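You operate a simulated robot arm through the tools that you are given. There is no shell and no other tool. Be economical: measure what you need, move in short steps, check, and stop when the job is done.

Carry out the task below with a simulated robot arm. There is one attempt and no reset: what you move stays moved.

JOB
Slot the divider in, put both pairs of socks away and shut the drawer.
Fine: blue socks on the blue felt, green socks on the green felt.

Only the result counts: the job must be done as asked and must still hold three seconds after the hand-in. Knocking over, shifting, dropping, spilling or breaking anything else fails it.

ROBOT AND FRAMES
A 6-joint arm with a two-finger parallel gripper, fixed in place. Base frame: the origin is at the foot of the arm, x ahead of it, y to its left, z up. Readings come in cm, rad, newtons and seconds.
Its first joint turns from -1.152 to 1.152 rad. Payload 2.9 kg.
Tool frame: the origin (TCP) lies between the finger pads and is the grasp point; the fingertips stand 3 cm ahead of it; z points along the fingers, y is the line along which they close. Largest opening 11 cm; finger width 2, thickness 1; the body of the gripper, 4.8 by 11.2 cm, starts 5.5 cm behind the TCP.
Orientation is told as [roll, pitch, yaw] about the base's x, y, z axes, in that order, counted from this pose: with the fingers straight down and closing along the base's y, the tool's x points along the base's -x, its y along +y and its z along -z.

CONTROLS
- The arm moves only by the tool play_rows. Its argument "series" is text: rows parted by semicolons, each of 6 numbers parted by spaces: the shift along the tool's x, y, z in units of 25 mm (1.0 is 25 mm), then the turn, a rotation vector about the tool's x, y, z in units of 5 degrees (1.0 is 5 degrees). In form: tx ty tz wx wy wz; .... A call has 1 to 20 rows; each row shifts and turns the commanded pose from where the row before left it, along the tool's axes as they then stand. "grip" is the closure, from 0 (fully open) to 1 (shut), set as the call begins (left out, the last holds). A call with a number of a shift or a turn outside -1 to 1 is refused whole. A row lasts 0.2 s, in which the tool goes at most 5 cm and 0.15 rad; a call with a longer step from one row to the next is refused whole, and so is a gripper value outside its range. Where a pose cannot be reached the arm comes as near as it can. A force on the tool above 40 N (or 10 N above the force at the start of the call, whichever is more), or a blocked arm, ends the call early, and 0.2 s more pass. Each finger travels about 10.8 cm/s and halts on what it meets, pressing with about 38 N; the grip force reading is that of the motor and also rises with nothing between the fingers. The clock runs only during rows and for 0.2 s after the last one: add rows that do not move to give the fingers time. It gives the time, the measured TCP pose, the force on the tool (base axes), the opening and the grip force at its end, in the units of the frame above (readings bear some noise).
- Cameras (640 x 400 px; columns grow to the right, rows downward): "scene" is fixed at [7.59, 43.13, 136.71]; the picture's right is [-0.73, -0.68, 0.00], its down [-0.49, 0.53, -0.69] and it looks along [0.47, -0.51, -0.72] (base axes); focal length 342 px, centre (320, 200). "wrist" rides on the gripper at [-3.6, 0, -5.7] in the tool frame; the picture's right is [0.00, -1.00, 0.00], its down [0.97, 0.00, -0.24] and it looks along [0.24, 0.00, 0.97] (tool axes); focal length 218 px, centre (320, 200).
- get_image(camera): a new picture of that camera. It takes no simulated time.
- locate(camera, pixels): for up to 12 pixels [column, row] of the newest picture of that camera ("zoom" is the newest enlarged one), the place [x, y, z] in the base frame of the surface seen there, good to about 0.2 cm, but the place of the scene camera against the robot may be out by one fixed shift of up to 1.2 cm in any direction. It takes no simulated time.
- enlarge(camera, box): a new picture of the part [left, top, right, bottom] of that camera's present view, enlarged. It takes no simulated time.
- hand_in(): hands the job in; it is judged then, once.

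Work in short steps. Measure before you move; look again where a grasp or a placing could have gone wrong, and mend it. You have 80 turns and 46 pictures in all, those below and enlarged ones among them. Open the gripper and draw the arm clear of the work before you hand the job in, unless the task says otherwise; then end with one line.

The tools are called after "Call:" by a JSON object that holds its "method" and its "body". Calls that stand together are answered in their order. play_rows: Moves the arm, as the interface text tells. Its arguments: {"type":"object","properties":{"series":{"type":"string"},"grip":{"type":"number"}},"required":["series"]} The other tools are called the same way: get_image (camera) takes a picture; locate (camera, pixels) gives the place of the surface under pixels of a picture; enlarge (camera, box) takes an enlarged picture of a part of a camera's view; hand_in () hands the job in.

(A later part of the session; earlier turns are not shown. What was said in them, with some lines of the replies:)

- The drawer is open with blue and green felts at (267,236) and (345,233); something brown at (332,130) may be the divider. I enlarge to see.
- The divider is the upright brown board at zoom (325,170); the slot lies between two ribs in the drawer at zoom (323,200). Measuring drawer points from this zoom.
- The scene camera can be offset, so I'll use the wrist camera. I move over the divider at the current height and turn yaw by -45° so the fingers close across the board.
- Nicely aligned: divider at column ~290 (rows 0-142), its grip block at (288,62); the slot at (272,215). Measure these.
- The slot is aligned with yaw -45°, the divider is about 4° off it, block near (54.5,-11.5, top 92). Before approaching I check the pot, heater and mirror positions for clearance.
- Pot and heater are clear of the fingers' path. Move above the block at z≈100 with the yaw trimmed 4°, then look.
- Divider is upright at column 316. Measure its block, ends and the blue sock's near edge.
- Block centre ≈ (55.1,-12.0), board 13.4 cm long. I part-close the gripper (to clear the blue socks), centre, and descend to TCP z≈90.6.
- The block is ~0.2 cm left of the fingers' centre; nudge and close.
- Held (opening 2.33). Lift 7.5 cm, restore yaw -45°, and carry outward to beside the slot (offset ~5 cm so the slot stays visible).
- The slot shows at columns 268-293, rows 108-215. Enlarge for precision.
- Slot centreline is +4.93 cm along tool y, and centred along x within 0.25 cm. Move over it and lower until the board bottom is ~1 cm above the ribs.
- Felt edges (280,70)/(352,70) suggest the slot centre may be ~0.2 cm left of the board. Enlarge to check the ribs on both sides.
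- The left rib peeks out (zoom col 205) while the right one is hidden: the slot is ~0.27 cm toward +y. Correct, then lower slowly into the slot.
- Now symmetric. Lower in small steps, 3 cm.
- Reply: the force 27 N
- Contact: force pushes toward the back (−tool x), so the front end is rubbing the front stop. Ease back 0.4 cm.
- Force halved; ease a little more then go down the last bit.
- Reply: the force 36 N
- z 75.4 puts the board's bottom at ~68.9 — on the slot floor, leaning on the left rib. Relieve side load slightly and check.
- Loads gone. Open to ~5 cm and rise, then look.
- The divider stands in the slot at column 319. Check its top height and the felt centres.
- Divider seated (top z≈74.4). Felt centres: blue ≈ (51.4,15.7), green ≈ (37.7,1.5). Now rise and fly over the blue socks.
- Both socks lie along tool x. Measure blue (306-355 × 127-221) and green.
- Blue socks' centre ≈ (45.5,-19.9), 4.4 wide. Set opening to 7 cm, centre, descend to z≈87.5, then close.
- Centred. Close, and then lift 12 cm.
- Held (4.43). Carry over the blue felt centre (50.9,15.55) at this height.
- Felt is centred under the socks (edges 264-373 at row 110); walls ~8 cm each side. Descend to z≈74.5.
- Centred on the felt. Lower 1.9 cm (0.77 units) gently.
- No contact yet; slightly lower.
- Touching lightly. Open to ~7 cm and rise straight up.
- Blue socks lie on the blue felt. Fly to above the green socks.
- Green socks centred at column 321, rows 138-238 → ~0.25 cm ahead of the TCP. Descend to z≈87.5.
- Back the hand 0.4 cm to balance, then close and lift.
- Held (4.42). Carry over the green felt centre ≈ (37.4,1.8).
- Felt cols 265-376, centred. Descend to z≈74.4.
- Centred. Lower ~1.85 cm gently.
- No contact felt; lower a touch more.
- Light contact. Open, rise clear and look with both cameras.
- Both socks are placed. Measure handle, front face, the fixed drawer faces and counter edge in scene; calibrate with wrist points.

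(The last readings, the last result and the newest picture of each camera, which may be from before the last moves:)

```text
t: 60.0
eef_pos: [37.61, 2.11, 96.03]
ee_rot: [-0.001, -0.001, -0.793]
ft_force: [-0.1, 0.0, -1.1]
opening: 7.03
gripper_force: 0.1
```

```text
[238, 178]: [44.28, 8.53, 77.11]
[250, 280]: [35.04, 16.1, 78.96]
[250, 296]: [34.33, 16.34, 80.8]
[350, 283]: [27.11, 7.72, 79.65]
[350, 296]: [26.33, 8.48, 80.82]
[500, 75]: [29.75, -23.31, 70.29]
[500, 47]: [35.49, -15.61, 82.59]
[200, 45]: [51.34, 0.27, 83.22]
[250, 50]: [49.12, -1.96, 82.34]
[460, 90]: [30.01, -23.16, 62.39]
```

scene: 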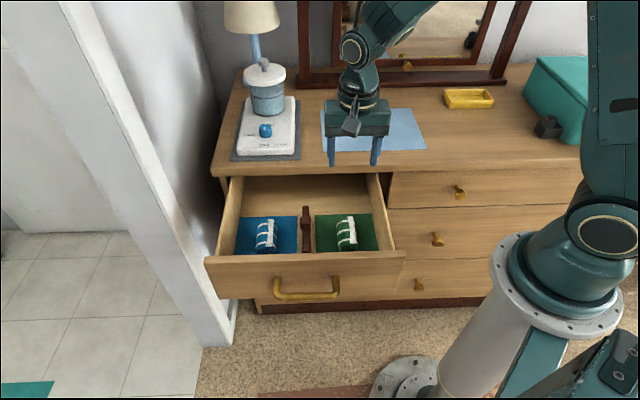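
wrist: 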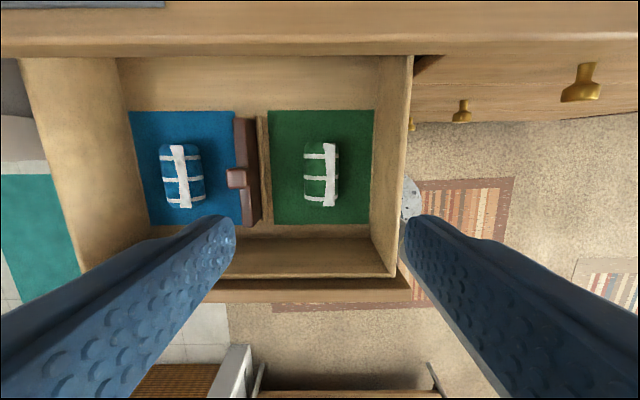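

Drawer face is at n≈-12.5 and must go to ≈-38.3 (25.8 cm push); handle bar at z≈74.5, s 31-43. I move out in front of the handle at height, then down.

Call:
{"method": "play_rows", "body": {"series": "0.885 0.37 0 0 0 0;0.885 0.37 0 0 0 0;0.885 0.37 0 0 0 0;0.885 0.37 0 0 0 0;0.885 0.37 0 0 0 0;0.885 0.37 0 0 0 0;0.885 0.37 0 0 0 0;0.885 0.37 0 0 0 0;0.885 0.37 0 0 0 0;0.885 0.37 0 0 0 0;0 0 0 0 0 0", "grip": 0.55}}

Call:
{"method": "get_image", "body": {"camera": "wrist"}}

```text
t: 62.4
eef_pos: [28.53, 24.18, 96.01]
ee_rot: [-0.001, 0.0, -0.793]
ft_force: [-0.4, 0.4, -0.4]
opening: 4.97
gripper_force: 0.1
```

```text
7 pictures are left
```

wrist: 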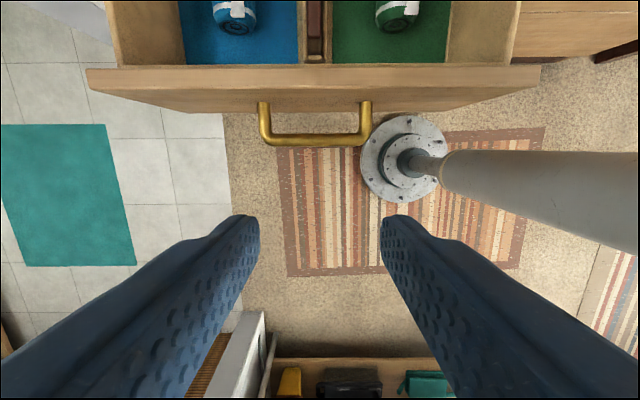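

Handle centred (col 315), outer edge ~3.6 cm ahead. Back off 1 cm, descend to z≈74.5, then tilt 25° so the fingertips lead and the body leans away from the counter.

Call:
{"method": "play_rows", "body": {"series": "0.5 0 0 0 0 0;0 0 0.9 0 0 0;0 0 0.9 0 0 0;0 0 0.9 0 0 0;0 0 0.9 0 0 0;0 0 0.9 0 0 0;0 0 0.9 0 0 0;0 0 0.9 0 0 0;0 0 0.9 0 0 0;0 0 0.9 0 0 0;0 0 0.5 0 0 0;0 0 0 0 -1 0;0 0 0 0 -1 0;0 0 0 0 -1 0;0 0 0 0 -1 0;0 0 0 0 -1 0;0 0 0 0 0 0"}}

Call:
{"method": "get_image", "body": {"camera": "wrist"}}

```text
t: 66.0
eef_pos: [27.74, 25.02, 74.36]
ee_rot: [-0.001, -0.436, -0.791]
ft_force: [-0.6, -1.1, -0.9]
opening: 4.98
gripper_force: 0.1
```

```text
6 pictures are left
```

wrist: 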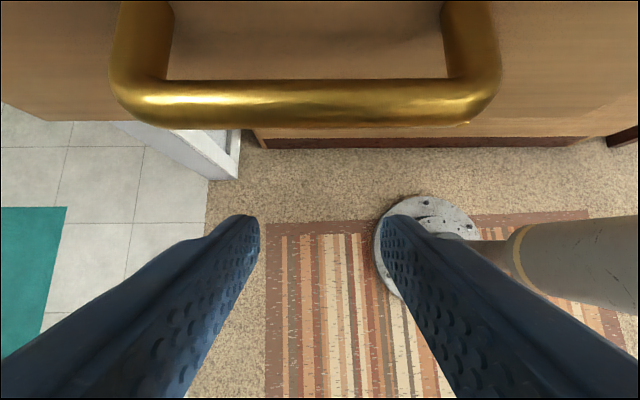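

The bar lies ahead of both fingers. Push toward the dresser slowly.

Call:
{"method": "play_rows", "body": {"series": "-0.544 0 0.254 0 0 0;-0.544 0 0.254 0 0 0;-0.544 0 0.254 0 0 0;-0.544 0 0.254 0 0 0;-0.544 0 0.254 0 0 0;-0.544 0 0.254 0 0 0;-0.544 0 0.254 0 0 0;-0.544 0 0.254 0 0 0;-0.544 0 0.254 0 0 0;-0.544 0 0.254 0 0 0;-0.544 0 0.254 0 0 0;-0.544 0 0.254 0 0 0"}}

Call:
{"method": "get_image", "body": {"camera": "scene"}}

```text
t: 68.6
eef_pos: [40.48, 12.13, 74.35]
ee_rot: [0.0, -0.439, -0.793]
ft_force: [-0.1, 0.6, -0.5]
opening: 4.96
gripper_force: 0.0
```

```text
5 pictures are left
```

scene: 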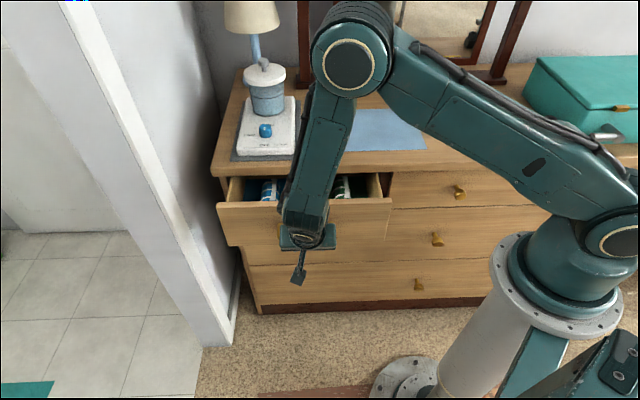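

Drawer follows. Check the forearm's clearance to the counter edge and pot before going on.

Call:
{"method": "locate", "body": {"camera": "scene", "pixels": [[350, 65], [330, 110], [320, 150], [310, 190], [302, 215], [315, 235], [300, 270], [222, 203], [385, 205], [300, 140]]}}

```text
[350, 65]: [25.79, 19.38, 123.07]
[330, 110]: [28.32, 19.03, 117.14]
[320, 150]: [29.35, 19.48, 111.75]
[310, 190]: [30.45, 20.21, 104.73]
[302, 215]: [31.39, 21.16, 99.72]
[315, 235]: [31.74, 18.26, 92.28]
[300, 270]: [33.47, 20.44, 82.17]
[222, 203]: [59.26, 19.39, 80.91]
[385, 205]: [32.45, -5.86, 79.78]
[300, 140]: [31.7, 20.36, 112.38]
```

All arm links are well outward of the counter. Continue: ~10.5 cm more, slowing near the end.

Call:
{"method": "play_rows", "body": {"series": "-0.544 0 0.254 0 0 0;-0.544 0 0.254 0 0 0;-0.544 0 0.254 0 0 0;-0.544 0 0.254 0 0 0;-0.544 0 0.254 0 0 0;-0.363 0 0.169 0 0 0;-0.272 0 0.127 0 0 0;-0.181 0 0.085 0 0 0;-0.181 0 0.085 0 0 0;-0.091 0 0.042 0 0 0;-0.091 0 0.042 0 0 0;0 0 0 0 0 0"}}

```text
t: 71.2
eef_pos: [47.89, 4.58, 74.43]
ee_rot: [-0.001, -0.437, -0.794]
ft_force: [-0.9, 0.1, 0.1]
opening: 4.97
gripper_force: 0.1
```

n≈-30.6, no resistance yet. Continue in 0.25 cm steps until it stops.

Call:
{"method": "play_rows", "body": {"series": "-0.091 0 0.042 0 0 0;-0.091 0 0.042 0 0 0;-0.091 0 0.042 0 0 0;-0.091 0 0.042 0 0 0;-0.091 0 0.042 0 0 0;-0.091 0 0.042 0 0 0;0 0 0 0 0 0"}}

Call:
{"method": "get_image", "body": {"camera": "scene"}}

```text
t: 72.5
eef_pos: [48.29, 3.97, 74.07]
ee_rot: [-0.006, -0.419, -0.786]
ft_force: [-2.5, 2.9, -0.2]
opening: 4.94
gripper_force: 0.0
stopped in row 6: the force on the tool passed its limit (the readings are from after the stop); the commanded pose is now the measured one
```

```text
4 pictures are left
```

scene: 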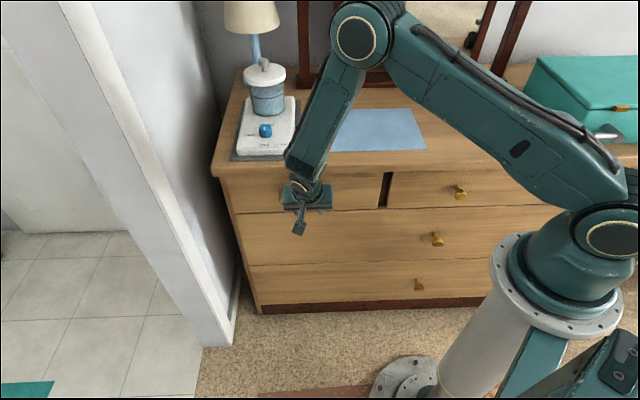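

It hit its stop. Compare the drawer face to its neighbour's face.

Call:
{"method": "locate", "body": {"camera": "scene", "pixels": [[360, 190], [370, 200], [250, 195], [240, 200], [410, 190], [430, 195], [500, 190], [350, 235], [260, 230]]}}

```text
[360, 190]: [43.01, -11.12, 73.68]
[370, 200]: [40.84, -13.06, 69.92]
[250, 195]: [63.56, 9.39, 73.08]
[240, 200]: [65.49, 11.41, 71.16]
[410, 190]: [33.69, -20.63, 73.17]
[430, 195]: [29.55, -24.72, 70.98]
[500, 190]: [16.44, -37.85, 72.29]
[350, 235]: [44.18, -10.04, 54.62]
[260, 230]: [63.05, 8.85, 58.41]
```

Faces are flush (-38.2 vs -38.3). Retreat outward, rise, open the gripper.

Call:
{"method": "play_rows", "body": {"series": "0.4 0 -0.18 0 0 0;0.8 0 -0.36 0 0 0;0.8 0 -0.36 0 0 0;0.8 0 -0.36 0 0 0;0.8 0 -0.36 0 0 0;0.8 0 -0.36 0 0 0;0 0 0 0 1 0;0 0 0 0 1 0;0 0 0 0 1 0;0 0 0 0 1 0;0 0 0 0 0.8 0;0 0 -0.9 0 0 0;0 0 -0.9 0 0 0;0 0 -0.9 0 0 0;0 0 -0.9 0 0 0;0 0 -0.9 0 0 0;0 0 -0.9 0 0 0;0 0 0 0 0 0", "grip": 0.4}}

Call:
{"method": "get_image", "body": {"camera": "scene"}}

```text
t: 76.3
eef_pos: [40.13, 12.52, 87.63]
ee_rot: [-0.004, -0.002, -0.787]
ft_force: [0.3, 0.2, -0.7]
opening: 6.6
gripper_force: 0.1
```

```text
3 pictures are left
```

scene: 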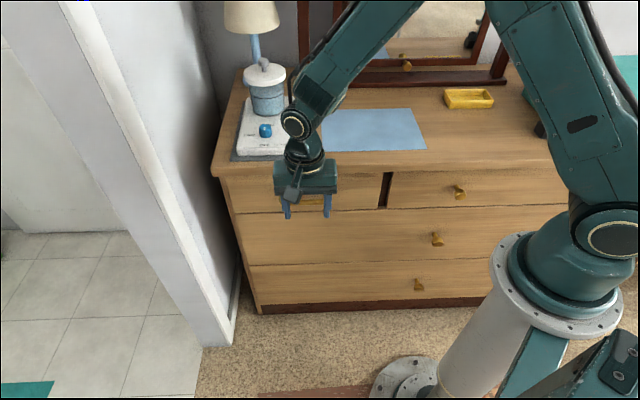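

The drawer stays shut and the arm is clear; open fully and rise a bit more.

Call:
{"method": "play_rows", "body": {"series": "0 0 -0.9 0 0 0;0 0 -0.9 0 0 0;0 0 -0.9 0 0 0;0 0 -0.9 0 0 0;0 0 -0.9 0 0 0;0 0 0 0 0 0", "grip": 0}}

Call:
{"method": "enlarge", "body": {"camera": "scene", "box": [200, 60, 520, 260]}}

```text
t: 77.7
eef_pos: [40.12, 12.65, 98.86]
ee_rot: [-0.005, 0.0, -0.788]
ft_force: [-0.1, 0.3, 0.4]
opening: 10.98
gripper_force: 0.0
```

```text
2.00 times, centred on (360, 160) of scene
```

zoom: 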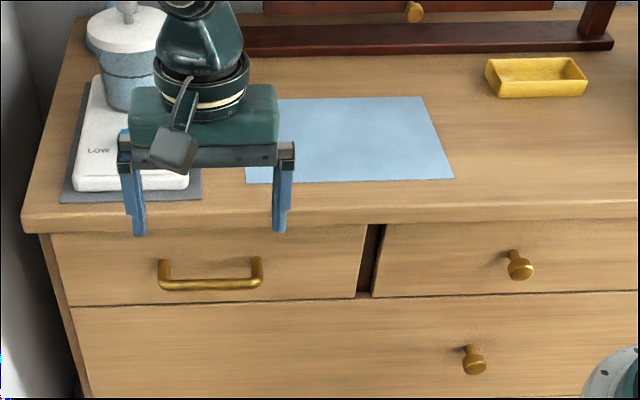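

The drawer is flush and shut, everything else is in place, and the gripper is open and clear. Handing in.

Call:
{"method": "hand_in", "body": {}}

```text
The job is handed in.
```

The divider is in its slot, the blue socks were placed on the blue felt and the green socks on the green felt, and the drawer is shut flush with the one beside it; I couldn't see inside once it was closed.
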